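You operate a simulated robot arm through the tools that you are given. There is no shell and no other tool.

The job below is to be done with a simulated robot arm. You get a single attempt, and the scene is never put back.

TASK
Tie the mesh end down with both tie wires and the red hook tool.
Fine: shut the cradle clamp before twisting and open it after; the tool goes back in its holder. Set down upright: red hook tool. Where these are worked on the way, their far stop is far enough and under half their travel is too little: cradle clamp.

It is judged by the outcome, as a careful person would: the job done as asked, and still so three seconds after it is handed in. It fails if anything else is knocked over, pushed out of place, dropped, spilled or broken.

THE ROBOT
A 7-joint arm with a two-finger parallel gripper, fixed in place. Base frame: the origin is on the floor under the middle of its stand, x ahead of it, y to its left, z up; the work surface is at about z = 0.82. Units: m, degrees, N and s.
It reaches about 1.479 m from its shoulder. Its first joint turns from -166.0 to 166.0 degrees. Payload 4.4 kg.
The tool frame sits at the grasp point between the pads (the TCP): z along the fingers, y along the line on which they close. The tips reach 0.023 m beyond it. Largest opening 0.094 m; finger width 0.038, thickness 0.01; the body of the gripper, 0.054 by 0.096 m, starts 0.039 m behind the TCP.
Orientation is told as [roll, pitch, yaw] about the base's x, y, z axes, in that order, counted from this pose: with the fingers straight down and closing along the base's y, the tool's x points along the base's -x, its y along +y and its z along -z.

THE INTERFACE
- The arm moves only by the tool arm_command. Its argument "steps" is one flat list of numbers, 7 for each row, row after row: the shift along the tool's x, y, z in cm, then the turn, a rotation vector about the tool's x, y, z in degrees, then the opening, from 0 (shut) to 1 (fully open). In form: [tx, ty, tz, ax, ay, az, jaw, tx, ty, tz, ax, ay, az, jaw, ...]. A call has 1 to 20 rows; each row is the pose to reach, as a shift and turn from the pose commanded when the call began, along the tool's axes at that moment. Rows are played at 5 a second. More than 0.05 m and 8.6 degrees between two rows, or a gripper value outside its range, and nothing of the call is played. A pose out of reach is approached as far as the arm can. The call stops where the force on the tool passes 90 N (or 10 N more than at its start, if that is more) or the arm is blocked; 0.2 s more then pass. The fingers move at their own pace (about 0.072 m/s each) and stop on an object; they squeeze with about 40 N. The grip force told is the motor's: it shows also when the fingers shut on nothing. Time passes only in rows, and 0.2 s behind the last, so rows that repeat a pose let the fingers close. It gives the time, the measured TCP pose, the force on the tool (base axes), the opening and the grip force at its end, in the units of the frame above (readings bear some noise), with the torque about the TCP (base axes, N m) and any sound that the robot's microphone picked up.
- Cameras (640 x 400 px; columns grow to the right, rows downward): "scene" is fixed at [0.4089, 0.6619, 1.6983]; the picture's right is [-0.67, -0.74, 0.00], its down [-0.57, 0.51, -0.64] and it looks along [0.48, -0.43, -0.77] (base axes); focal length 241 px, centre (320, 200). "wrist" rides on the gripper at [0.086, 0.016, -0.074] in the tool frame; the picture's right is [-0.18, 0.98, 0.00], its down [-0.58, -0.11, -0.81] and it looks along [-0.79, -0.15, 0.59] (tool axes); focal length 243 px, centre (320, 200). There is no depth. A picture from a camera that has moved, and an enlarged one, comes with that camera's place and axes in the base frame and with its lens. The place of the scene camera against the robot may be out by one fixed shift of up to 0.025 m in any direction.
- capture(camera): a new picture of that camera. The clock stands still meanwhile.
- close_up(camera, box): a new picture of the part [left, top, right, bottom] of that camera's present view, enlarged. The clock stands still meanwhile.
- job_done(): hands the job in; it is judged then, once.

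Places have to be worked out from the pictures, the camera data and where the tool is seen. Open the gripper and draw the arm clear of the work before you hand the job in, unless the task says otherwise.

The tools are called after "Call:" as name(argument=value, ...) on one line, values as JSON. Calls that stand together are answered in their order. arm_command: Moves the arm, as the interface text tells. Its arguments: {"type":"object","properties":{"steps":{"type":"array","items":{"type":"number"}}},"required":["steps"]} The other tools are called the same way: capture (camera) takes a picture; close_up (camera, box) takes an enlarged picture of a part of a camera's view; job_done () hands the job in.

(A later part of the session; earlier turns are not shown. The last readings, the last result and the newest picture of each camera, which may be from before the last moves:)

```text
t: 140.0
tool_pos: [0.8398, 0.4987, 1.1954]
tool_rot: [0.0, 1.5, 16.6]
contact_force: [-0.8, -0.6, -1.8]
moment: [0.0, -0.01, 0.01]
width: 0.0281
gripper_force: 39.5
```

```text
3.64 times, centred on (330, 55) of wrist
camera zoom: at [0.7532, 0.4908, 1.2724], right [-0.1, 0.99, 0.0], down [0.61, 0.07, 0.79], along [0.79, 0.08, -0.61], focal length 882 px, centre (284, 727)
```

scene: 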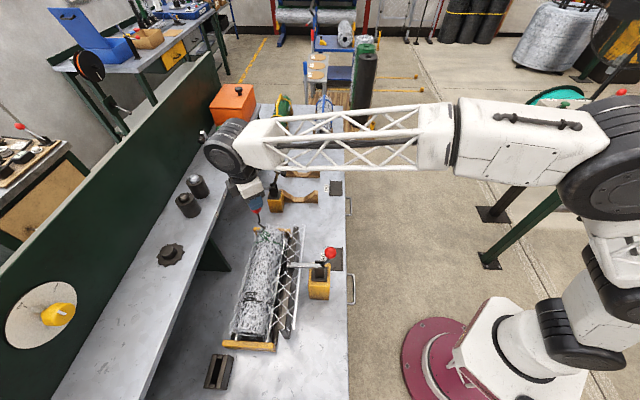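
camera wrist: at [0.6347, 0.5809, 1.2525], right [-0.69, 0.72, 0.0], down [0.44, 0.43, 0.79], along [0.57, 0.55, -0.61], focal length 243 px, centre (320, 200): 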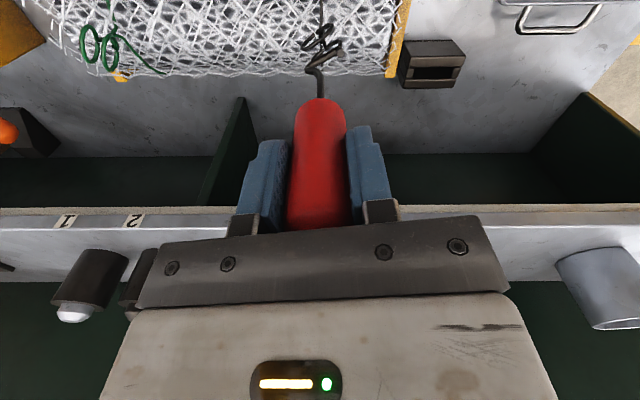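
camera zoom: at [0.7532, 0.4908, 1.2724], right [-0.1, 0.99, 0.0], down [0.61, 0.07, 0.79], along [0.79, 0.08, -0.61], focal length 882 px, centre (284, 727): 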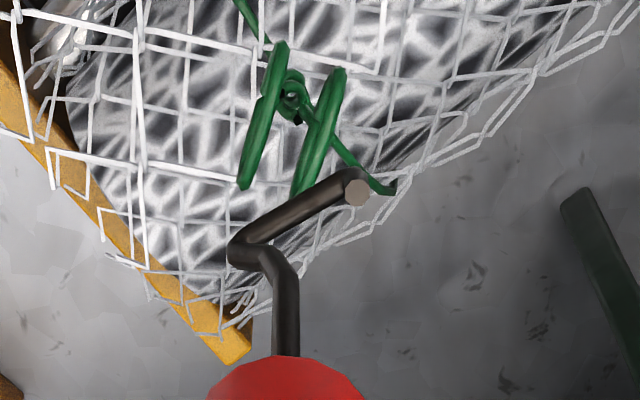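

The lift and turn-back went fine; one row of the next was too big and refused. I redo it with smaller rows.

Call:
arm_command(steps=[0, 0, 0, 0.18, 0, -6.95, 0, 0, 0, 0, 0.36, 0, -13.9, 0, 0, 0, 0, 0.55, 0, -20.84, 0, 0, 0, 0, 0.73, 0, -27.79, 0, 0, 0, 0, 0.91, 0, -34.74, 0, -0.03, 0, 1.0, 0.91, 0, -34.74, 0, -0.05, 0, 2.0, 0.91, 0, -34.74, 0])

Call:
close_up(camera="scene", box=[245, 215, 285, 245])

Call:
close_up(camera="wrist", box=[260, 0, 400, 110])

```text
t: 141.6
tool_pos: [0.8395, 0.5006, 1.1738]
tool_rot: [0.1, 1.5, 51.3]
contact_force: [0.0, 0.1, -1.4]
moment: [0.02, -0.02, 0.0]
width: 0.0282
gripper_force: 40.4
```

```text
13.33 times, centred on (265, 230) of scene
camera zoom: at [0.4089, 0.6619, 1.6983], right [-0.67, -0.74, 0.0], down [-0.57, 0.51, -0.64], along [0.48, -0.43, -0.77], focal length 3208 px, centre (1053, -200)
```

zoom: 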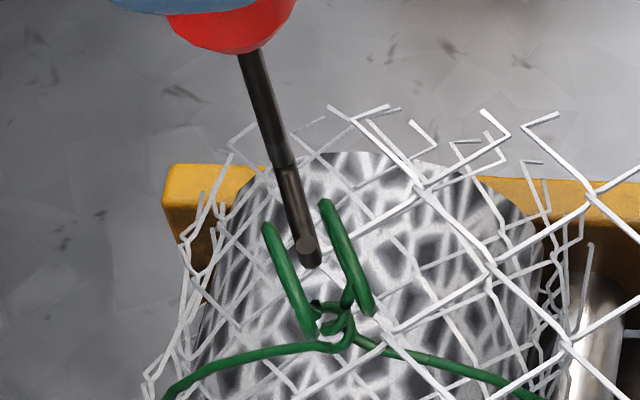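

```text
3.64 times, centred on (330, 55) of wrist
camera zoom: at [0.7732, 0.4437, 1.251], right [-0.65, 0.76, 0.0], down [0.46, 0.4, 0.79], along [0.6, 0.51, -0.61], focal length 882 px, centre (284, 727)
```

zoom: 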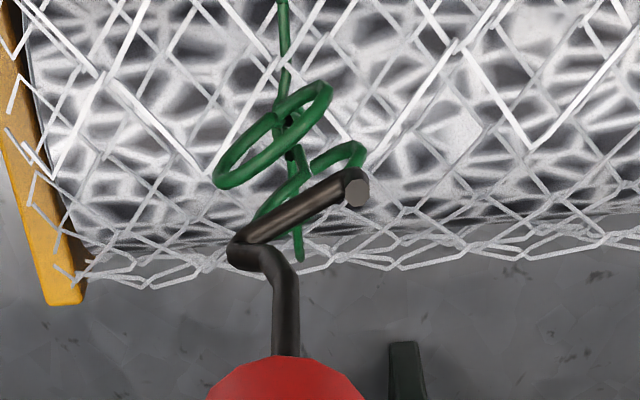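

Well centred and parallel. I lower 2.5 cm and twist clockwise.

Call:
arm_command(steps=[-0.02, 0, 0.85, 0, 0, 0, 0, -0.04, 0, 1.7, 0, 0, 0, 0, -0.06, 0, 2.5, 0, 0, 0, 0])

Call:
arm_command(steps=[0, 0, 0, -0.22, 0, 8.5, 0, 0, 0, 0, -0.44, 0, 16.99, 0, 0, 0, 0, -0.67, 0, 25.49, 0, 0, 0, 0, -0.89, 0, 33.99, 0, 0, 0, 0, -1.11, 0, 42.49, 0, 0, 0, 0, -1.33, 0, 50.98, 0, 0, 0, 0, -1.56, 0, 59.48, 0, 0, 0, 0, -1.78, 0, 67.98, 0, 0, 0, 0, -2.0, 0, 76.48, 0, 0, 0, 0, -2.22, 0, 84.97, 0, 0, 0, 0, -2.45, 0, 93.47, 0, 0, 0, 0, -2.67, 0, 101.97, 0, 0, 0, 0, -2.89, 0, 110.47, 0, 0, 0, 0, -3.11, 0, 118.96, 0, 0, 0, 0, -3.34, 0, 127.46, 0, 0, 0, 0, -3.56, 0, 135.96, 0, 0, 0, 0, -3.78, 0, 144.46, 0, 0, 0, 0, -4.0, 0, 152.95, 0, 0, 0, 0, -4.23, 0, 161.45, 0, 0, 0, 0, -4.45, 0, 169.95, 0])

Call:
close_up(camera="scene", box=[245, 215, 285, 245])

Call:
close_up(camera="wrist", box=[260, 0, 400, 110])

```text
t: 142.4
tool_pos: [0.8394, 0.5001, 1.1476]
tool_rot: [0.0, 1.5, 51.2]
contact_force: [0.6, -0.1, -0.7]
moment: [0.02, 0.01, -0.01]
width: 0.0281
gripper_force: 39.9
```

```text
t: 146.6
tool_pos: [0.8408, 0.5004, 1.1495]
tool_rot: [0.0, 1.7, -119.0]
contact_force: [1.6, 4.7, 0.6]
moment: [0.67, -0.17, 0.08]
width: 0.0281
gripper_force: 39.7
```

```text
13.33 times, centred on (265, 230) of scene
camera zoom: at [0.4089, 0.6619, 1.6983], right [-0.67, -0.74, 0.0], down [-0.57, 0.51, -0.64], along [0.48, -0.43, -0.77], focal length 3208 px, centre (1053, -200)
```

zoom: 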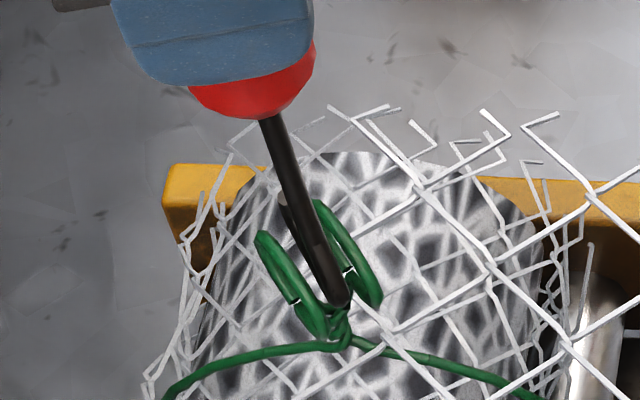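

```text
3.64 times, centred on (330, 55) of wrist
camera zoom: at [0.8931, 0.5656, 1.2266], right [0.77, -0.64, -0.01], down [-0.39, -0.48, 0.79], along [-0.51, -0.61, -0.61], focal length 882 px, centre (284, 727)
```

zoom: 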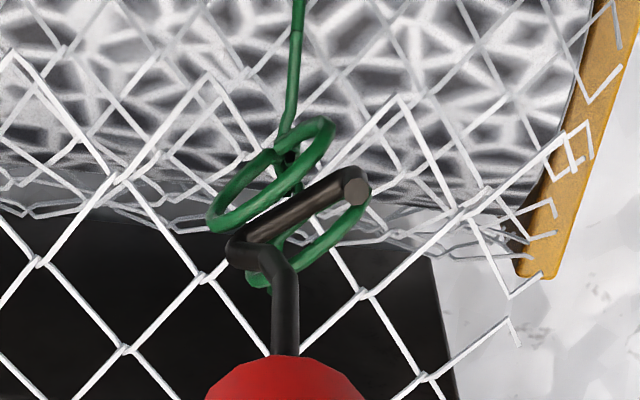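

386° on green. I turn 10° more, lift out and ratchet back.

Call:
arm_command(steps=[0, 0, 0, -0.13, 0, 5.0, 0, 0, 0, 0, -0.26, 0, 10.0, 0, 0.04, 0, -1.5, -0.26, 0, 10.0, 0, 0.08, 0, -3.0, -0.26, 0, 10.0, 0, 0.12, 0, -4.6, -0.26, 0, 10.0, 0, 0.12, 0, -4.6, -0.04, 0, 1.5, 0, 0.12, 0, -4.6, 0.18, 0, -7.0, 0, 0.12, 0, -4.6, 0.41, 0, -15.5, 0, 0.12, 0, -4.6, 0.63, 0, -23.99, 0, 0.12, 0, -4.6, 0.85, 0, -32.49, 0, 0.12, 0, -4.6, 1.07, 0, -40.99, 0, 0.12, 0, -4.6, 1.3, 0, -49.49, 0, 0.12, 0, -4.6, 1.52, 0, -57.98, 0, 0.12, 0, -4.6, 1.74, 0, -66.48, 0, 0.12, 0, -4.6, 1.97, 0, -74.98, 0, 0.12, 0, -4.6, 2.19, 0, -83.47, 0, 0.12, 0, -4.6, 2.41, 0, -91.97, 0, 0.12, 0, -4.6, 2.63, 0, -100.47, 0, 0.12, 0, -4.6, 2.86, 0, -108.97, 0, 0.12, 0, -4.6, 3.08, 0, -117.46, 0])

Call:
arm_command(steps=[0, 0, 0, 0.2, 0, -7.5, 0, 0, 0, 0, 0.39, 0, -15.0, 0, 0, 0, 0, 0.59, 0, -22.49, 0, 0, 0, 0, 0.79, 0, -29.99, 0, 0, 0, 0, 0.98, 0, -37.49, 0, 0, 0, 0, 1.18, 0, -44.99, 0, 0, 0, 0, 1.38, 0, -52.48, 0, -0.03, 0, 1.0, 1.38, 0, -52.48, 0, -0.05, 0, 2.0, 1.38, 0, -52.48, 0])

Call:
close_up(camera="scene", box=[245, 215, 285, 245])

Call:
close_up(camera="wrist", box=[260, 0, 400, 110])

```text
t: 150.8
tool_pos: [0.8393, 0.4997, 1.1966]
tool_rot: [0.1, 1.4, -1.2]
contact_force: [1.1, -0.9, -1.8]
moment: [0.02, 0.0, 0.02]
width: 0.0281
gripper_force: 39.5
```

```text
t: 152.8
tool_pos: [0.8398, 0.4992, 1.1771]
tool_rot: [-0.1, 1.5, 51.2]
contact_force: [-0.2, 0.9, -1.3]
moment: [0.01, 0.04, -0.01]
width: 0.0283
gripper_force: 40.1
```

```text
13.33 times, centred on (265, 230) of scene
camera zoom: at [0.4089, 0.6619, 1.6983], right [-0.67, -0.74, 0.0], down [-0.57, 0.51, -0.64], along [0.48, -0.43, -0.77], focal length 3208 px, centre (1053, -200)
```

zoom: 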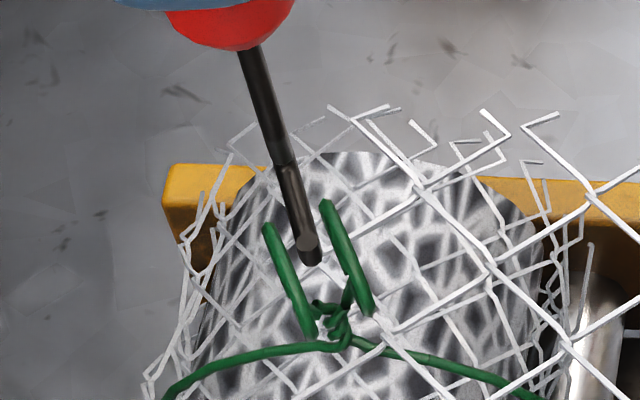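

```text
3.64 times, centred on (330, 55) of wrist
camera zoom: at [0.7726, 0.4438, 1.253], right [-0.65, 0.76, 0.0], down [0.46, 0.4, 0.79], along [0.6, 0.51, -0.61], focal length 882 px, centre (284, 727)
```

zoom: 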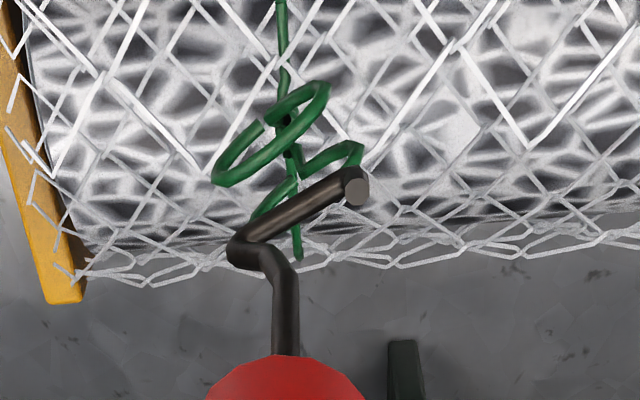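

Same good alignment as the last time (396° done). I lower and twist again.

Call:
arm_command(steps=[-0.02, 0, 0.9, 0, 0, 0, 0, -0.05, 0, 1.8, 0, 0, 0, 0, -0.07, 0, 2.7, 0, 0, 0, 0])

Call:
arm_command(steps=[0, 0, 0, -0.22, 0, 8.5, 0, 0, 0, 0, -0.44, 0, 16.99, 0, 0, 0, 0, -0.67, 0, 25.49, 0, 0, 0, 0, -0.89, 0, 33.99, 0, 0, 0, 0, -1.11, 0, 42.49, 0, 0, 0, 0, -1.33, 0, 50.98, 0, 0, 0, 0, -1.56, 0, 59.48, 0, 0, 0, 0, -1.78, 0, 67.98, 0, 0, 0, 0, -2.0, 0, 76.48, 0, 0, 0, 0, -2.22, 0, 84.97, 0, 0, 0, 0, -2.45, 0, 93.47, 0, 0, 0, 0, -2.67, 0, 101.97, 0, 0, 0, 0, -2.89, 0, 110.47, 0, 0, 0, 0, -3.11, 0, 118.96, 0, 0, 0, 0, -3.34, 0, 127.46, 0, 0, 0, 0, -3.56, 0, 135.96, 0, 0, 0, 0, -3.78, 0, 144.46, 0, 0, 0, 0, -4.0, 0, 152.95, 0, 0, 0, 0, -4.23, 0, 161.45, 0, 0, 0, 0, -4.45, 0, 169.95, 0])

Call:
close_up(camera="scene", box=[245, 215, 285, 245])

Call:
close_up(camera="wrist", box=[260, 0, 400, 110])

```text
t: 153.6
tool_pos: [0.8409, 0.4995, 1.1491]
tool_rot: [0.0, 1.4, 51.2]
contact_force: [-0.1, -1.0, -1.1]
moment: [0.0, 0.01, 0.0]
width: 0.0281
gripper_force: 39.3
```

```text
t: 157.8
tool_pos: [0.8394, 0.4999, 1.1483]
tool_rot: [0.0, 1.7, -119.0]
contact_force: [0.8, 5.7, -0.2]
moment: [0.76, -0.17, 0.1]
width: 0.0283
gripper_force: 39.9
```

```text
13.33 times, centred on (265, 230) of scene
camera zoom: at [0.4089, 0.6619, 1.6983], right [-0.67, -0.74, 0.0], down [-0.57, 0.51, -0.64], along [0.48, -0.43, -0.77], focal length 3208 px, centre (1053, -200)
```

zoom: 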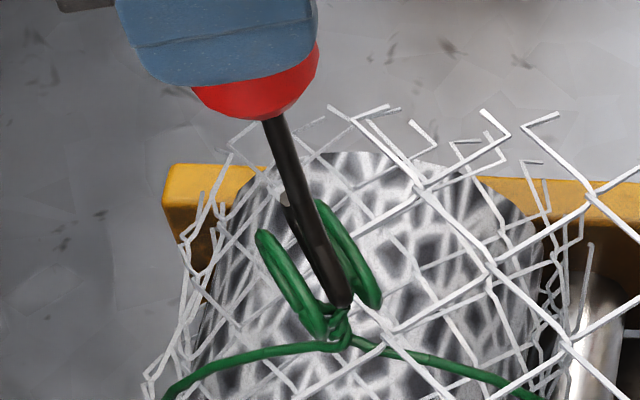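

```text
3.64 times, centred on (330, 55) of wrist
camera zoom: at [0.8931, 0.5648, 1.2256], right [0.77, -0.64, -0.01], down [-0.39, -0.47, 0.79], along [-0.51, -0.61, -0.61], focal length 882 px, centre (284, 727)
```

zoom: 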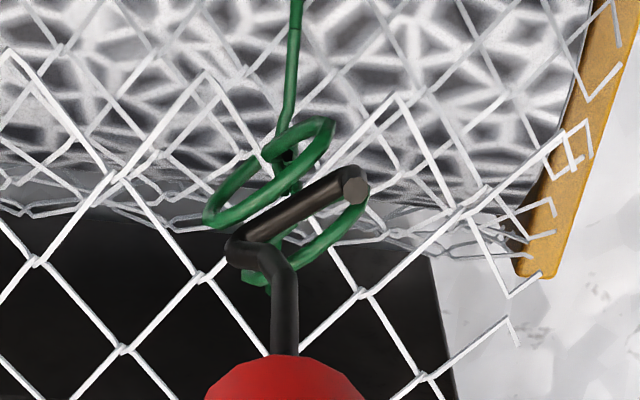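

566° on green. I add 10° more, lift out and ratchet back again.

Call:
arm_command(steps=[0, 0, 0, -0.13, 0, 5.0, 0, 0, 0, 0, -0.26, 0, 10.0, 0, 0.04, 0, -1.5, -0.26, 0, 10.0, 0, 0.08, 0, -3.0, -0.26, 0, 10.0, 0, 0.12, 0, -4.6, -0.26, 0, 10.0, 0, 0.12, 0, -4.6, -0.04, 0, 1.5, 0, 0.12, 0, -4.6, 0.18, 0, -7.0, 0, 0.12, 0, -4.6, 0.41, 0, -15.5, 0, 0.12, 0, -4.6, 0.63, 0, -23.99, 0, 0.12, 0, -4.6, 0.85, 0, -32.49, 0, 0.12, 0, -4.6, 1.07, 0, -40.99, 0, 0.12, 0, -4.6, 1.3, 0, -49.49, 0, 0.12, 0, -4.6, 1.52, 0, -57.98, 0, 0.12, 0, -4.6, 1.74, 0, -66.48, 0, 0.12, 0, -4.6, 1.97, 0, -74.98, 0, 0.12, 0, -4.6, 2.19, 0, -83.47, 0, 0.12, 0, -4.6, 2.41, 0, -91.97, 0, 0.12, 0, -4.6, 2.63, 0, -100.47, 0, 0.12, 0, -4.6, 2.86, 0, -108.97, 0, 0.12, 0, -4.6, 3.08, 0, -117.46, 0])

Call:
arm_command(steps=[0, 0, 0, 0.2, 0, -7.5, 0, 0, 0, 0, 0.39, 0, -15.0, 0, 0, 0, 0, 0.59, 0, -22.49, 0, 0, 0, 0, 0.79, 0, -29.99, 0, 0, 0, 0, 0.98, 0, -37.49, 0, 0, 0, 0, 1.18, 0, -44.99, 0, 0, 0, 0, 1.38, 0, -52.48, 0, -0.03, 0, 1.0, 1.38, 0, -52.48, 0, -0.05, 0, 2.0, 1.38, 0, -52.48, 0])

Call:
close_up(camera="scene", box=[245, 215, 285, 245])

Call:
close_up(camera="wrist", box=[260, 0, 400, 110])

```text
t: 162.0
tool_pos: [0.8393, 0.4999, 1.194]
tool_rot: [0.0, 1.5, -1.3]
contact_force: [0.4, 0.3, -1.4]
moment: [0.02, -0.04, 0.0]
width: 0.0285
gripper_force: 39.4
```

```text
t: 164.0
tool_pos: [0.8396, 0.4987, 1.1727]
tool_rot: [-0.1, 1.5, 51.2]
contact_force: [0.0, -0.9, -1.2]
moment: [-0.01, -0.03, -0.01]
width: 0.0281
gripper_force: 39.7
```

```text
13.33 times, centred on (265, 230) of scene
camera zoom: at [0.4089, 0.6619, 1.6983], right [-0.67, -0.74, 0.0], down [-0.57, 0.51, -0.64], along [0.48, -0.43, -0.77], focal length 3208 px, centre (1053, -200)
```

zoom: 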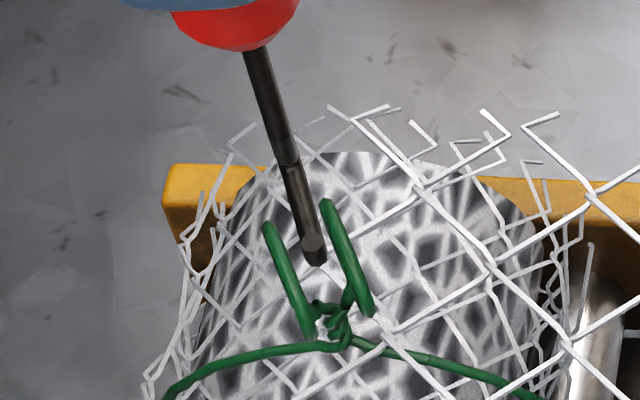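

```text
3.64 times, centred on (330, 55) of wrist
camera zoom: at [0.7729, 0.4428, 1.2515], right [-0.65, 0.76, 0.0], down [0.46, 0.4, 0.79], along [0.6, 0.51, -0.61], focal length 882 px, centre (284, 727)
```

zoom: 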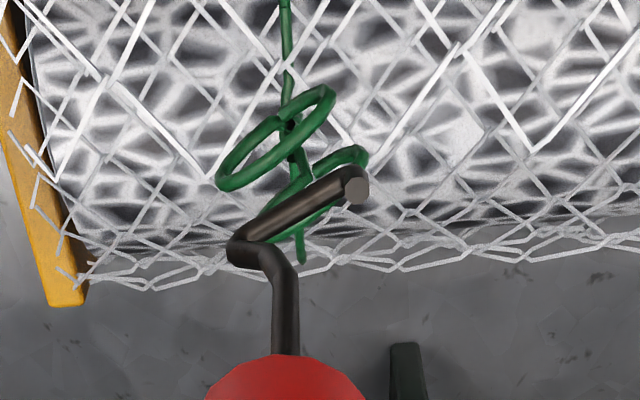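

Alignment still good (within ~1 mm). I lower and twist the last long stroke on green.

Call:
arm_command(steps=[-0.02, 0, 0.8, 0, 0, 0, 0, -0.05, 0, 1.6, 0, 0, 0, 0, -0.06, 0, 2.4, 0, 0, 0, 0])

Call:
arm_command(steps=[0, 0, 0, -0.22, 0, 8.5, 0, 0, 0, 0, -0.44, 0, 16.99, 0, 0, 0, 0, -0.67, 0, 25.49, 0, 0, 0, 0, -0.89, 0, 33.99, 0, 0, 0, 0, -1.11, 0, 42.49, 0, 0, 0, 0, -1.33, 0, 50.98, 0, 0, 0, 0, -1.56, 0, 59.48, 0, 0, 0, 0, -1.78, 0, 67.98, 0, 0, 0, 0, -2.0, 0, 76.48, 0, 0, 0, 0, -2.22, 0, 84.97, 0, 0, 0, 0, -2.45, 0, 93.47, 0, 0, 0, 0, -2.67, 0, 101.97, 0, 0, 0, 0, -2.89, 0, 110.47, 0, 0, 0, 0, -3.11, 0, 118.96, 0, 0, 0, 0, -3.34, 0, 127.46, 0, 0, 0, 0, -3.56, 0, 135.96, 0, 0, 0, 0, -3.78, 0, 144.46, 0, 0, 0, 0, -4.0, 0, 152.95, 0, 0, 0, 0, -4.23, 0, 161.45, 0, 0, 0, 0, -4.45, 0, 169.95, 0])

Call:
arm_command(steps=[0, 0, 0, -0.13, 0, 5.0, 0, 0, 0, 0, -0.26, 0, 10.0, 0])

Call:
close_up(camera="scene", box=[245, 215, 285, 245])

Call:
close_up(camera="wrist", box=[260, 0, 400, 110])

```text
t: 164.8
tool_pos: [0.8412, 0.4991, 1.1509]
tool_rot: [0.0, 1.4, 51.2]
contact_force: [-0.8, -0.3, -1.0]
moment: [0.02, -0.03, -0.01]
width: 0.0282
gripper_force: 39.4
```

```text
t: 169.0
tool_pos: [0.8396, 0.5005, 1.1498]
tool_rot: [-0.2, 1.5, -119.1]
contact_force: [4.0, 1.4, -0.7]
moment: [0.16, -0.57, 0.1]
width: 0.029
gripper_force: 40.3
```

```text
t: 169.6
tool_pos: [0.8394, 0.501, 1.1494]
tool_rot: [0.0, 1.6, -128.9]
contact_force: [-2.6, 0.5, -3.4]
moment: [0.04, 0.27, 0.76]
width: 0.0284
gripper_force: 40.1
```

```text
13.33 times, centred on (265, 230) of scene
camera zoom: at [0.4089, 0.6619, 1.6983], right [-0.67, -0.74, 0.0], down [-0.57, 0.51, -0.64], along [0.48, -0.43, -0.77], focal length 3208 px, centre (1053, -200)
```

zoom: 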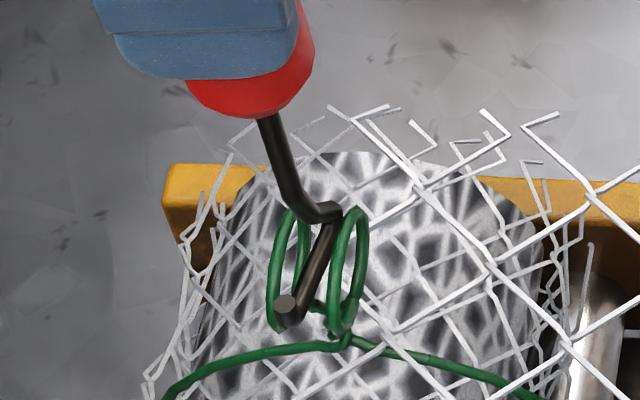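

```text
3.64 times, centred on (330, 55) of wrist
camera zoom: at [0.9036, 0.5547, 1.2276], right [0.65, -0.76, -0.01], down [-0.46, -0.4, 0.79], along [-0.6, -0.51, -0.61], focal length 882 px, centre (284, 727)
```

zoom: 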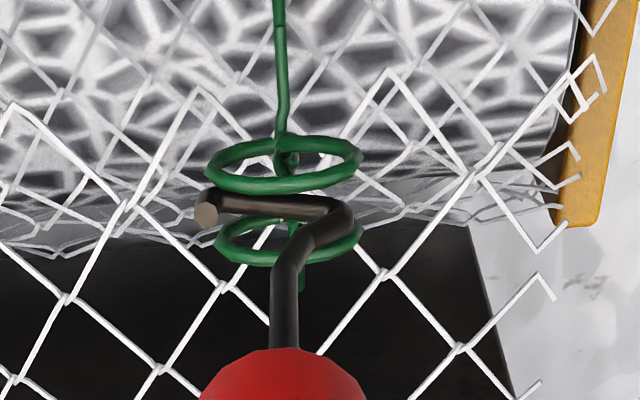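

The hook spun inside the pads here: the green eyes stopped turning part-way (at roughly 600°, torque 0.76 N·m), so this tie is hard up — it has reached its stop. I lift the hook straight out and inspect the knot.

Call:
arm_command(steps=[0.04, 0, -1.5, 0, 0, 0, 0, 0.08, 0, -3.0, 0, 0, 0, 0, 0.13, 0, -4.7, 0, 0, 0, 0])

Call:
close_up(camera="scene", box=[250, 220, 280, 243])

Call:
close_up(camera="scene", box=[235, 280, 270, 306])

Call:
capture(camera="wrist")

Call:
close_up(camera="wrist", box=[260, 0, 400, 110])

```text
t: 170.4
tool_pos: [0.8406, 0.502, 1.1959]
tool_rot: [0.0, 1.5, -129.0]
contact_force: [1.1, -0.4, -2.1]
moment: [0.02, -0.01, -0.02]
width: 0.0281
gripper_force: 39.9
```

```text
16.00 times, centred on (265, 232) of scene
camera zoom: at [0.4089, 0.6619, 1.6983], right [-0.67, -0.74, 0.0], down [-0.57, 0.51, -0.64], along [0.48, -0.43, -0.77], focal length 3850 px, centre (1200, -304)
```

zoom: 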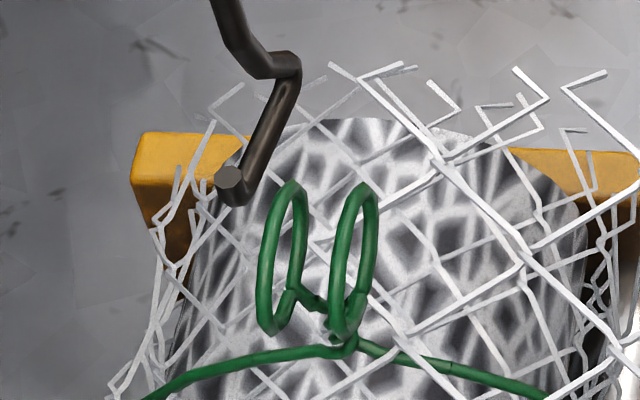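

```text
15.38 times, centred on (252, 293) of scene
camera zoom: at [0.4089, 0.6619, 1.6983], right [-0.67, -0.74, 0.0], down [-0.57, 0.51, -0.64], along [0.48, -0.43, -0.77], focal length 3702 px, centre (1358, -1231)
```

zoom: 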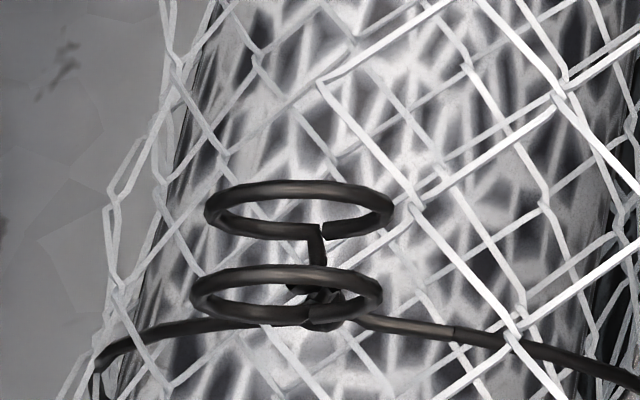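

```text
taken
camera wrist: at [0.9041, 0.5558, 1.2738], right [0.65, -0.76, -0.01], down [-0.46, -0.4, 0.79], along [-0.6, -0.51, -0.61], focal length 243 px, centre (320, 200)
```

wrist: 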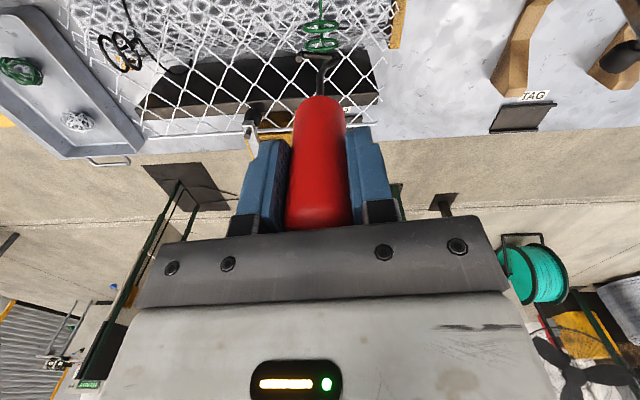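

```text
3.64 times, centred on (330, 55) of wrist
camera zoom: at [0.9041, 0.5558, 1.2738], right [0.65, -0.76, -0.01], down [-0.46, -0.4, 0.79], along [-0.6, -0.51, -0.61], focal length 882 px, centre (284, 727)
```

zoom: 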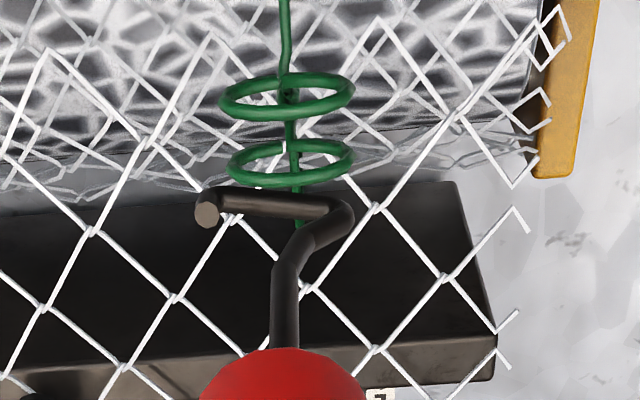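

I take sharper looks at both knots to compare their twist.

Call:
close_up(camera="scene", box=[261, 232, 279, 245])

Call:
close_up(camera="scene", box=[243, 292, 261, 305])

Call:
close_up(camera="wrist", box=[300, 10, 340, 50])

Call:
close_up(camera="wrist", box=[90, 20, 160, 80])

```text
16.00 times, centred on (270, 238) of scene
camera zoom: at [0.4089, 0.6619, 1.6983], right [-0.67, -0.74, 0.0], down [-0.57, 0.51, -0.64], along [0.48, -0.43, -0.77], focal length 3850 px, centre (1120, -416)
```

zoom: 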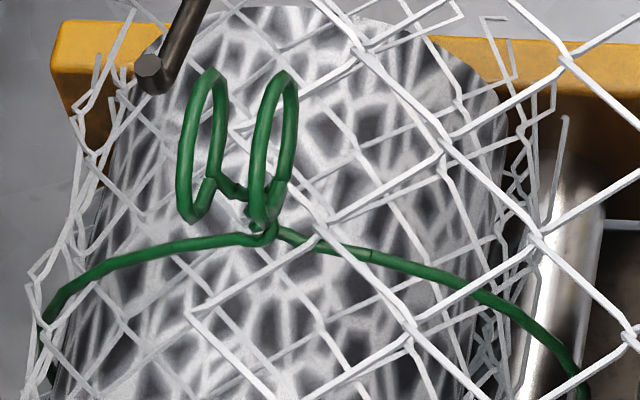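

```text
16.00 times, centred on (252, 298) of scene
camera zoom: at [0.4089, 0.6619, 1.6983], right [-0.67, -0.74, 0.0], down [-0.57, 0.51, -0.64], along [0.48, -0.43, -0.77], focal length 3850 px, centre (1408, -1376)
```

zoom: 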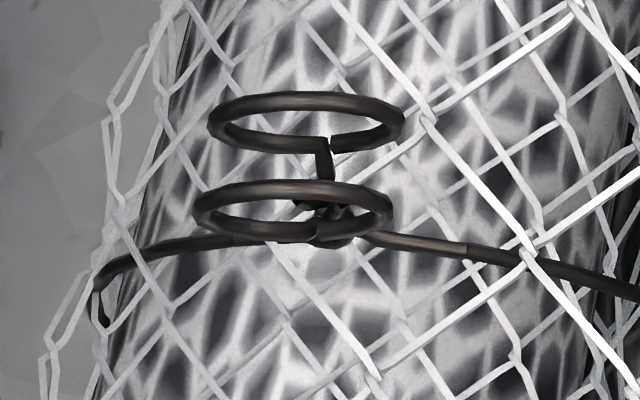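

```text
10.00 times, centred on (320, 30) of wrist
camera zoom: at [0.9041, 0.5558, 1.2738], right [0.65, -0.76, -0.01], down [-0.46, -0.4, 0.79], along [-0.6, -0.51, -0.61], focal length 2426 px, centre (320, 1900)
```

zoom: 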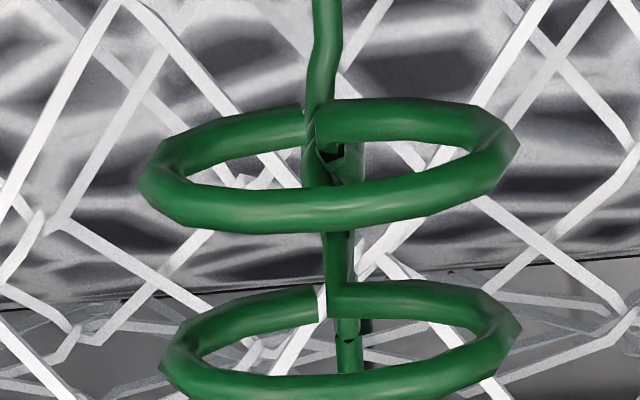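

```text
6.67 times, centred on (125, 50) of wrist
camera zoom: at [0.9041, 0.5558, 1.2738], right [0.65, -0.76, -0.01], down [-0.46, -0.4, 0.79], along [-0.6, -0.51, -0.61], focal length 1618 px, centre (1620, 1200)
```

zoom: 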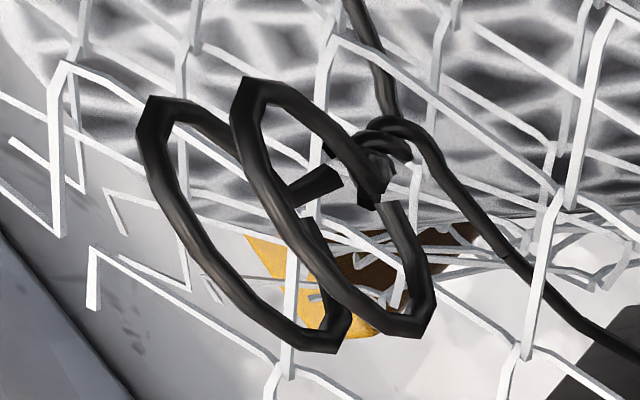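

Green's eyes turned about 602° in total and then hit a hard stop, so that tie is fully tight. Black took 809° without meeting its stop, so I return to it to see whether it tightens up too; I move back over it while turning.

Call:
arm_command(steps=[0.1, -0.99, 0, 0.22, 0, -8.5, 0, 0.2, -1.99, 0, 0.45, 0, -16.99, 0, 0.29, -2.98, 0, 0.67, 0, -25.49, 0, 0.39, -3.98, 0, 0.89, 0, -33.99, 0, 0.49, -4.97, 0, 1.11, 0, -42.49, 0, 0.59, -5.97, 0, 1.34, 0, -50.98, 0, 0.69, -6.96, 0, 1.56, 0, -59.48, 0, 0.78, -7.96, 0, 1.78, 0, -67.98, 0, 0.88, -8.95, 0, 2.0, 0, -76.48, 0, 0.98, -9.95, 0, 2.23, 0, -84.97, 0, 1.08, -10.94, 0, 2.45, 0, -93.47, 0, 1.18, -11.93, 0, 2.67, 0, -101.97, 0, 1.27, -12.93, 0, 2.9, 0, -110.47, 0, 1.37, -13.92, 0, 3.12, 0, -118.96, 0, 1.47, -14.92, 0, 3.34, 0, -127.46, 0, 1.57, -15.91, 0, 3.56, 0, -135.96, 0, 1.67, -16.91, 0, 3.79, 0, -144.46, 0, 1.76, -17.9, 0, 4.01, 0, -152.95, 0, 1.86, -18.9, 0, 4.23, 0, -161.45, 0, 1.96, -19.89, 0, 4.45, 0, -169.95, 0])

Call:
arm_command(steps=[0, 0, 0, 0.22, 0, -8.3, 0, 0, 0, 0, 0.43, 0, -16.6, 0, 0, 0, 0, 0.65, 0, -24.9, 0, 0, 0, 0, 0.87, 0, -33.2, 0, 0, 0, 0, 1.09, 0, -41.5, 0, 0, 0, 0, 1.31, 0, -49.8, 0, 0, 0, 0, 1.52, 0, -58.1, 0, 0, 0, 0, 1.74, 0, -66.4, 0, 0, 0, 0, 1.96, 0, -74.7, 0, 0, 0, 0, 2.18, 0, -83.0, 0, 0, 0, 0, 2.39, 0, -91.3, 0, 0, 0, 0, 2.61, 0, -99.6, 0, 0, 0, 0, 2.83, 0, -107.9, 0])

Call:
close_up(camera="scene", box=[225, 270, 275, 308])

Call:
close_up(camera="wrist", box=[250, 0, 390, 110])

```text
t: 174.6
tool_pos: [0.697, 0.6402, 1.1974]
tool_rot: [0.0, 1.5, 41.2]
contact_force: [-0.1, 0.0, -1.5]
moment: [0.04, -0.03, -0.02]
width: 0.0283
gripper_force: 40.2
```

```text
t: 177.4
tool_pos: [0.6977, 0.6396, 1.1976]
tool_rot: [-0.1, 1.5, 149.2]
contact_force: [0.3, 0.2, -1.5]
moment: [0.03, 0.0, 0.01]
width: 0.0283
gripper_force: 40.4
```

```text
10.53 times, centred on (250, 289) of scene
camera zoom: at [0.4089, 0.6619, 1.6983], right [-0.67, -0.74, 0.0], down [-0.57, 0.51, -0.64], along [0.48, -0.43, -0.77], focal length 2533 px, centre (1057, -737)
```

zoom: 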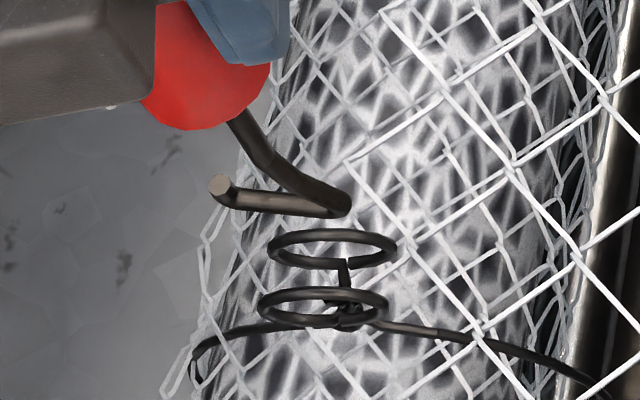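

```text
3.64 times, centred on (320, 55) of wrist
camera zoom: at [0.7602, 0.5819, 1.2752], right [-0.66, -0.75, -0.01], down [-0.46, 0.4, 0.79], along [-0.59, 0.53, -0.61], focal length 882 px, centre (320, 727)
```

zoom: 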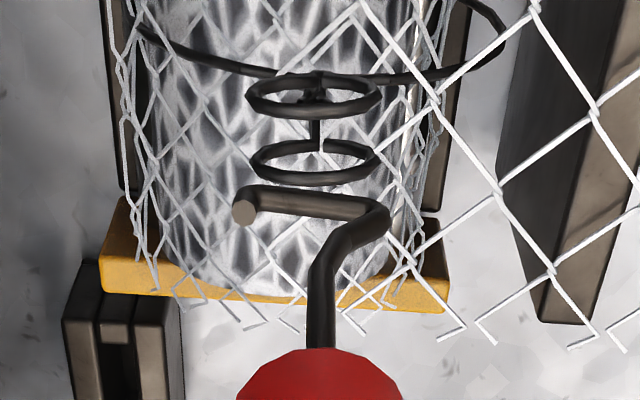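

The view is excellent: hook is ~6° and ~3 mm off the gap. I correct (turn 5.5° counter-clockwise, shift 2–3 mm) and lower 2.3 cm.

Call:
arm_command(steps=[-0.16, -0.28, 0, 0.14, 0, -5.5, 0, -0.19, -0.28, 1.15, 0.14, 0, -5.5, 0, -0.22, -0.28, 2.3, 0.14, 0, -5.5, 0])

Call:
close_up(camera="scene", box=[225, 270, 275, 308])

Call:
close_up(camera="wrist", box=[250, 0, 390, 110])

```text
t: 178.2
tool_pos: [0.6969, 0.6437, 1.1751]
tool_rot: [0.0, 1.4, 154.6]
contact_force: [-0.5, 0.9, -1.3]
moment: [-0.02, -0.04, 0.03]
width: 0.0282
gripper_force: 39.9
```

```text
10.53 times, centred on (250, 289) of scene
camera zoom: at [0.4089, 0.6619, 1.6983], right [-0.67, -0.74, 0.0], down [-0.57, 0.51, -0.64], along [0.48, -0.43, -0.77], focal length 2533 px, centre (1057, -737)
```

zoom: 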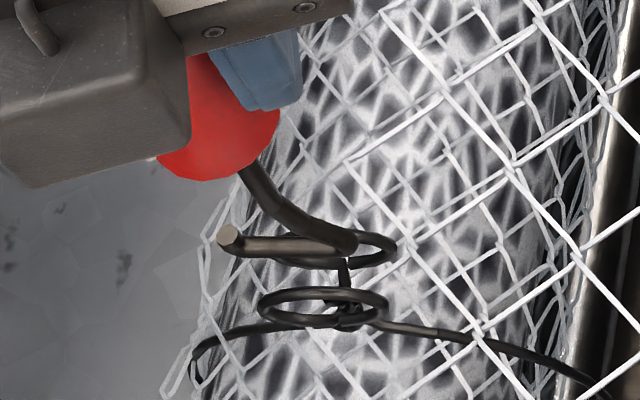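

```text
3.64 times, centred on (320, 55) of wrist
camera zoom: at [0.7651, 0.5922, 1.2523], right [-0.59, -0.81, -0.01], down [-0.5, 0.36, 0.79], along [-0.64, 0.47, -0.61], focal length 882 px, centre (320, 727)
```

zoom: 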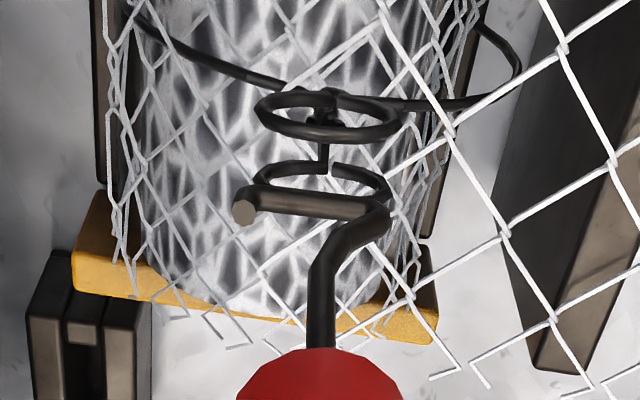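

The bar now projects right into the middle of the gap. I lower 2.5 cm and twist 60° clockwise as a test.

Call:
arm_command(steps=[-0.02, 0, 0.85, 0, 0, 0, 0, -0.04, 0, 1.7, 0, 0, 0, 0, -0.06, 0, 2.5, 0, 0, 0, 0])

Call:
arm_command(steps=[0, 0, 0, -0.2, 0, 7.5, 0, 0, 0, 0, -0.39, 0, 15.0, 0, 0, 0, 0, -0.59, 0, 22.49, 0, 0, 0, 0, -0.79, 0, 29.99, 0, 0, 0, 0, -0.98, 0, 37.49, 0, 0, 0, 0, -1.18, 0, 44.99, 0, 0, 0, 0, -1.38, 0, 52.48, 0, 0, 0, 0, -1.57, 0, 59.98, 0])

Call:
close_up(camera="scene", box=[225, 270, 275, 308])

Call:
close_up(camera="wrist", box=[250, 0, 390, 110])

```text
t: 179.0
tool_pos: [0.696, 0.6427, 1.1521]
tool_rot: [-0.2, 1.5, 154.6]
contact_force: [-0.1, -0.5, -0.9]
moment: [0.07, 0.01, 0.02]
width: 0.0282
gripper_force: 39.9
```

```text
t: 180.8
tool_pos: [0.6974, 0.6432, 1.1512]
tool_rot: [0.1, 1.5, 94.5]
contact_force: [-0.5, -1.4, -1.6]
moment: [-0.15, -0.02, 0.0]
width: 0.0281
gripper_force: 39.9
```

```text
10.53 times, centred on (250, 289) of scene
camera zoom: at [0.4089, 0.6619, 1.6983], right [-0.67, -0.74, 0.0], down [-0.57, 0.51, -0.64], along [0.48, -0.43, -0.77], focal length 2533 px, centre (1057, -737)
```

zoom: 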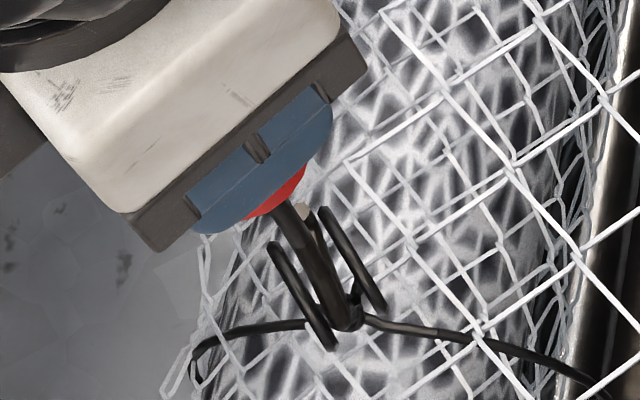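

```text
3.64 times, centred on (320, 55) of wrist
camera zoom: at [0.6859, 0.5574, 1.2275], right [-0.99, 0.11, 0.0], down [0.06, 0.61, 0.79], along [0.09, 0.79, -0.61], focal length 882 px, centre (320, 727)
```

zoom: 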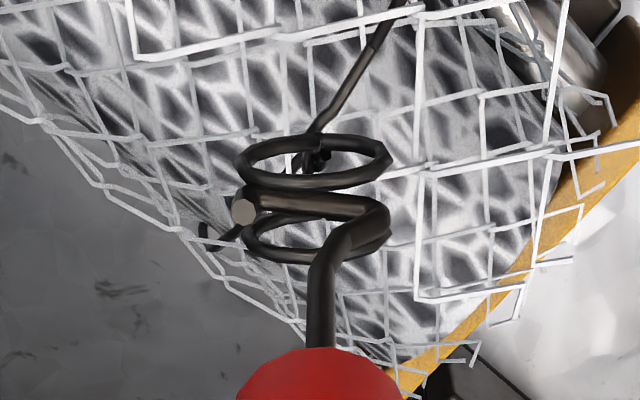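

Black still turns freely (≈865°). I keep going in 75° portions, checking for the stop.

Call:
arm_command(steps=[0, 0, 0, -0.2, 0, 7.5, 0, 0, 0, 0, -0.39, 0, 15.0, 0, 0, 0, 0, -0.59, 0, 22.49, 0, 0, 0, 0, -0.79, 0, 29.99, 0, 0, 0, 0, -0.98, 0, 37.49, 0, 0, 0, 0, -1.18, 0, 44.99, 0, 0, 0, 0, -1.38, 0, 52.48, 0, 0, 0, 0, -1.57, 0, 59.98, 0, 0, 0, 0, -1.77, 0, 67.48, 0, 0, 0, 0, -1.97, 0, 74.97, 0])

Call:
close_up(camera="scene", box=[225, 270, 275, 308])

Call:
close_up(camera="wrist", box=[250, 0, 390, 110])

```text
t: 183.0
tool_pos: [0.6967, 0.644, 1.1501]
tool_rot: [0.1, 1.5, 19.5]
contact_force: [-0.7, 0.6, -1.7]
moment: [0.1, 0.12, 0.04]
width: 0.0284
gripper_force: 40.1
```

```text
10.53 times, centred on (250, 289) of scene
camera zoom: at [0.4089, 0.6619, 1.6983], right [-0.67, -0.74, 0.0], down [-0.57, 0.51, -0.64], along [0.48, -0.43, -0.77], focal length 2533 px, centre (1057, -737)
```

zoom: 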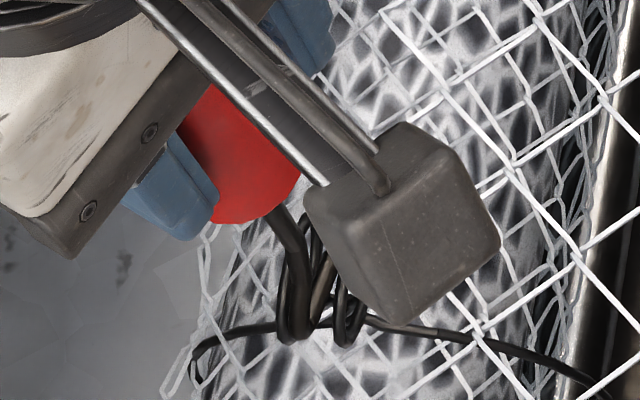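

```text
3.64 times, centred on (320, 55) of wrist
camera zoom: at [0.6102, 0.6301, 1.2271], right [-0.15, 0.99, 0.0], down [0.6, 0.1, 0.79], along [0.78, 0.12, -0.61], focal length 882 px, centre (320, 727)
```

zoom: 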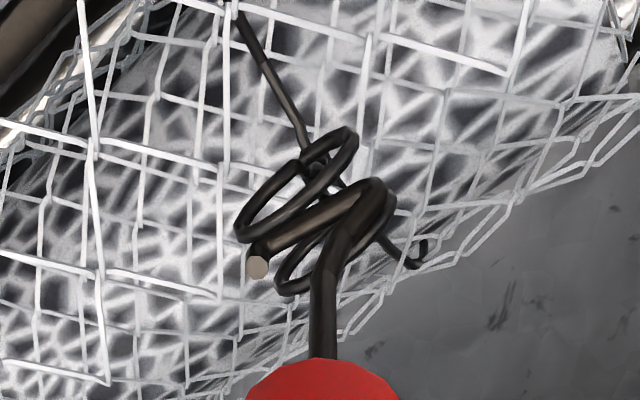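

Now the hook slipped in the pads here too: black has come up against its stop (≈900°). Both ties are hard tight, so I lift the hook out.

Call:
arm_command(steps=[0.04, 0, -1.5, 0, 0, 0, 0, 0.08, 0, -3.0, 0, 0, 0, 0, 0.13, 0, -4.7, 0, 0, 0, 0])

Call:
capture(camera="wrist")

Call:
close_up(camera="wrist", box=[250, 0, 390, 110])

Call:
close_up(camera="scene", box=[215, 255, 285, 308])

```text
t: 183.8
tool_pos: [0.6975, 0.6427, 1.1984]
tool_rot: [0.0, 1.5, 19.6]
contact_force: [-0.5, 1.1, -0.5]
moment: [0.02, -0.01, 0.03]
width: 0.0281
gripper_force: 40.3
```

```text
taken
camera wrist: at [0.61, 0.6299, 1.2751], right [-0.16, 0.99, 0.0], down [0.6, 0.1, 0.79], along [0.78, 0.12, -0.61], focal length 243 px, centre (320, 200)
```

wrist: 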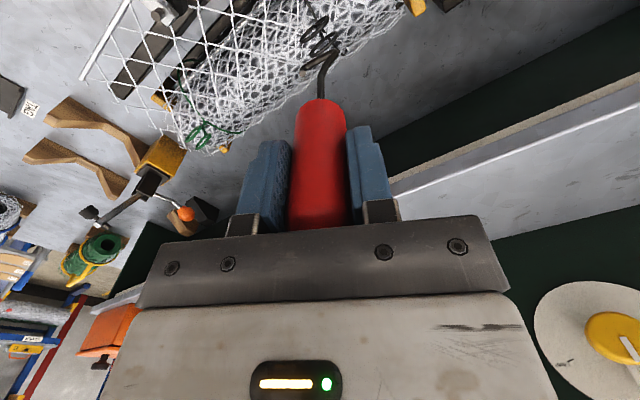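

```text
3.64 times, centred on (320, 55) of wrist
camera zoom: at [0.61, 0.6299, 1.2751], right [-0.16, 0.99, 0.0], down [0.6, 0.1, 0.79], along [0.78, 0.12, -0.61], focal length 882 px, centre (320, 727)
```

zoom: 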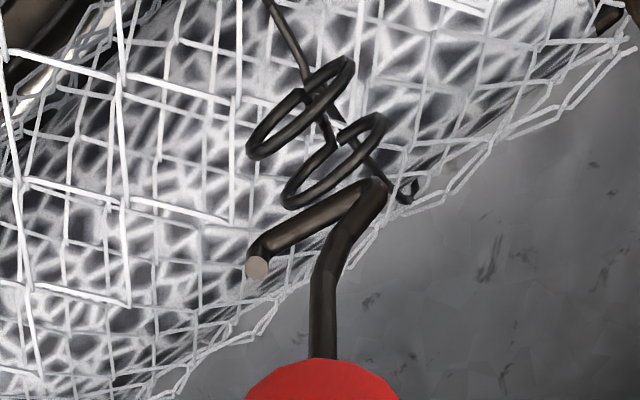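

```text
7.55 times, centred on (250, 282) of scene
camera zoom: at [0.4089, 0.6619, 1.6983], right [-0.67, -0.74, 0.0], down [-0.57, 0.51, -0.64], along [0.48, -0.43, -0.77], focal length 1816 px, centre (848, -415)
```

zoom: 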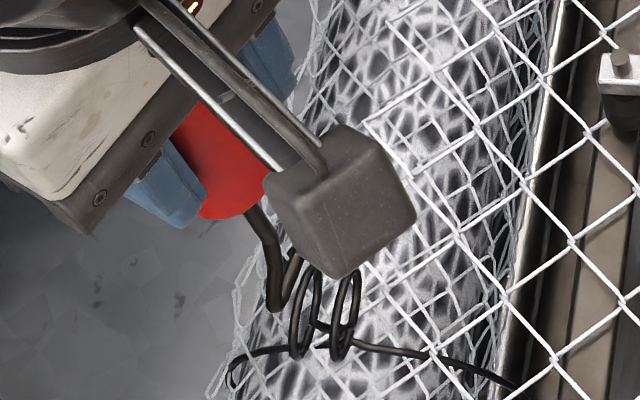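

Both ties now end with the eyes in the same final orientation, both at their stops. Next I carry the tool back over its holder, turning 10.6° so the hook lines up with the slot (tip toward −L), keeping W≈1.027 to clear the shelf.

Call:
arm_command(steps=[-0.05, 3.04, 0, 0.05, 0, -1.77, 0, -0.1, 6.08, 0, 0.09, 0, -3.53, 0, -0.15, 9.12, 0, 0.14, 0, -5.3, 0, -0.2, 12.16, 0, 0.19, 0, -7.07, 0, -0.25, 15.2, 0, 0.23, 0, -8.83, 0, -0.3, 18.24, 0, 0.28, 0, -10.6, 0])

Call:
capture(camera="wrist")

Call:
close_up(camera="wrist", box=[250, 0, 390, 110])

Call:
close_up(camera="scene", box=[170, 320, 250, 390])

```text
t: 185.2
tool_pos: [0.6386, 0.8188, 1.1963]
tool_rot: [-0.1, 1.4, 30.2]
contact_force: [0.6, -0.1, -1.3]
moment: [-0.02, 0.01, -0.01]
width: 0.0284
gripper_force: 39.9
```

```text
taken
camera wrist: at [0.5554, 0.7883, 1.2741], right [-0.34, 0.94, 0.0], down [0.58, 0.21, 0.79], along [0.75, 0.26, -0.61], focal length 243 px, centre (320, 200)
```

wrist: 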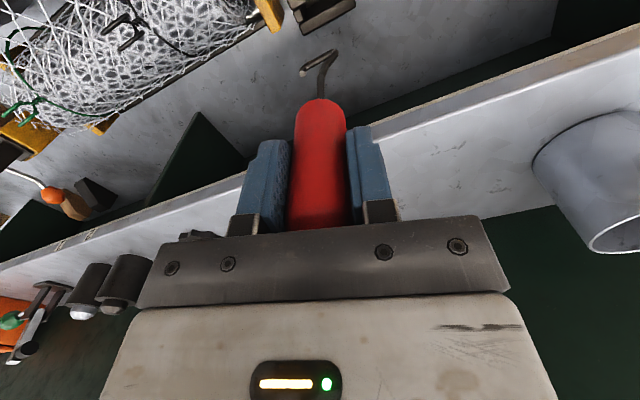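

```text
3.64 times, centred on (320, 55) of wrist
camera zoom: at [0.5554, 0.7883, 1.2741], right [-0.34, 0.94, 0.0], down [0.58, 0.21, 0.79], along [0.75, 0.26, -0.61], focal length 882 px, centre (320, 727)
```

zoom: 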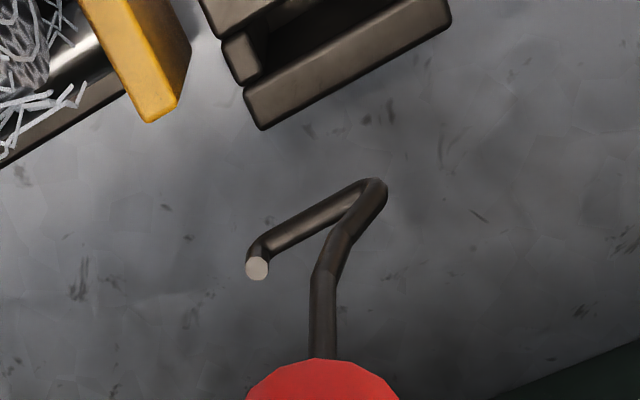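

```text
5.71 times, centred on (210, 355) of scene
camera zoom: at [0.4089, 0.6619, 1.6983], right [-0.67, -0.74, 0.0], down [-0.57, 0.51, -0.64], along [0.48, -0.43, -0.77], focal length 1375 px, centre (949, -686)
```

zoom: 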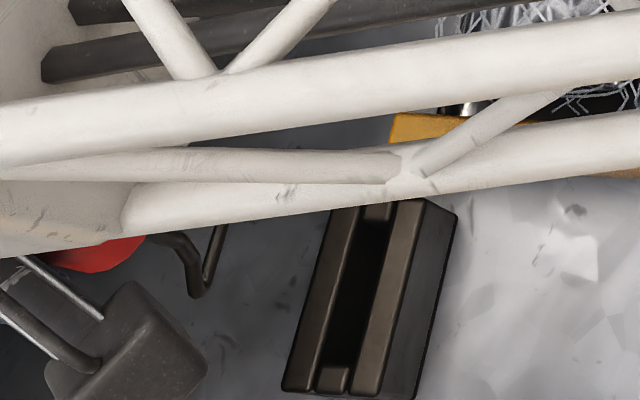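

The hook plane is at W≈1.0296 and along L, matching the slot centre (≈1.029–1.030, 0.127–0.129). I lower to just above the rim and check again.

Call:
arm_command(steps=[-0.09, 0, 3.8, 0, 0, 0, 0, -0.19, 0, 7.6, 0, 0, 0, 0, -0.28, 0, 11.4, 0, 0, 0, 0, -0.37, 0, 15.0, 0, 0, 0, 0])

Call:
close_up(camera="wrist", box=[250, 0, 390, 110])

Call:
close_up(camera="scene", box=[180, 330, 250, 390])

```text
t: 186.3
tool_pos: [0.6412, 0.8179, 1.0739]
tool_rot: [0.5, 0.1, 30.2]
contact_force: [-2.2, -3.0, 9.0]
moment: [0.43, -0.47, -0.09]
width: 0.0283
gripper_force: 39.3
stopped in row 4: the force on the tool passed its limit at 113 N (the readings are from after the stop); the commanded pose is now the measured one
```

```text
3.64 times, centred on (320, 55) of wrist
camera zoom: at [0.5571, 0.788, 1.1494], right [-0.34, 0.94, 0.01], down [0.56, 0.19, 0.8], along [0.76, 0.27, -0.59], focal length 882 px, centre (320, 727)
```

zoom: 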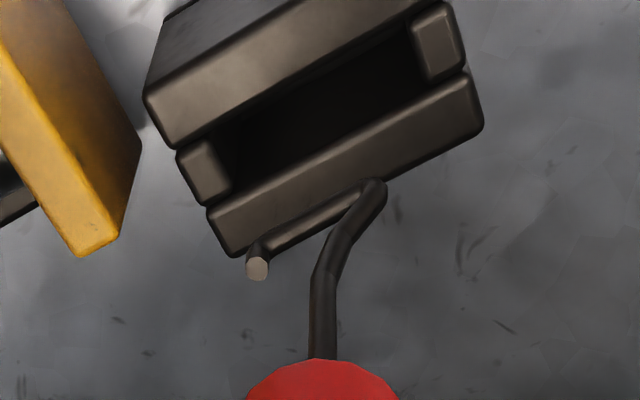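

```text
6.67 times, centred on (215, 360) of scene
camera zoom: at [0.4089, 0.6619, 1.6983], right [-0.67, -0.74, 0.0], down [-0.57, 0.51, -0.64], along [0.48, -0.43, -0.77], focal length 1604 px, centre (1020, -867)
```

zoom: 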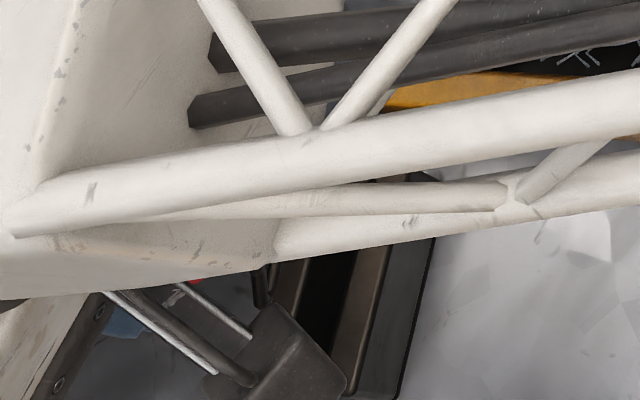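

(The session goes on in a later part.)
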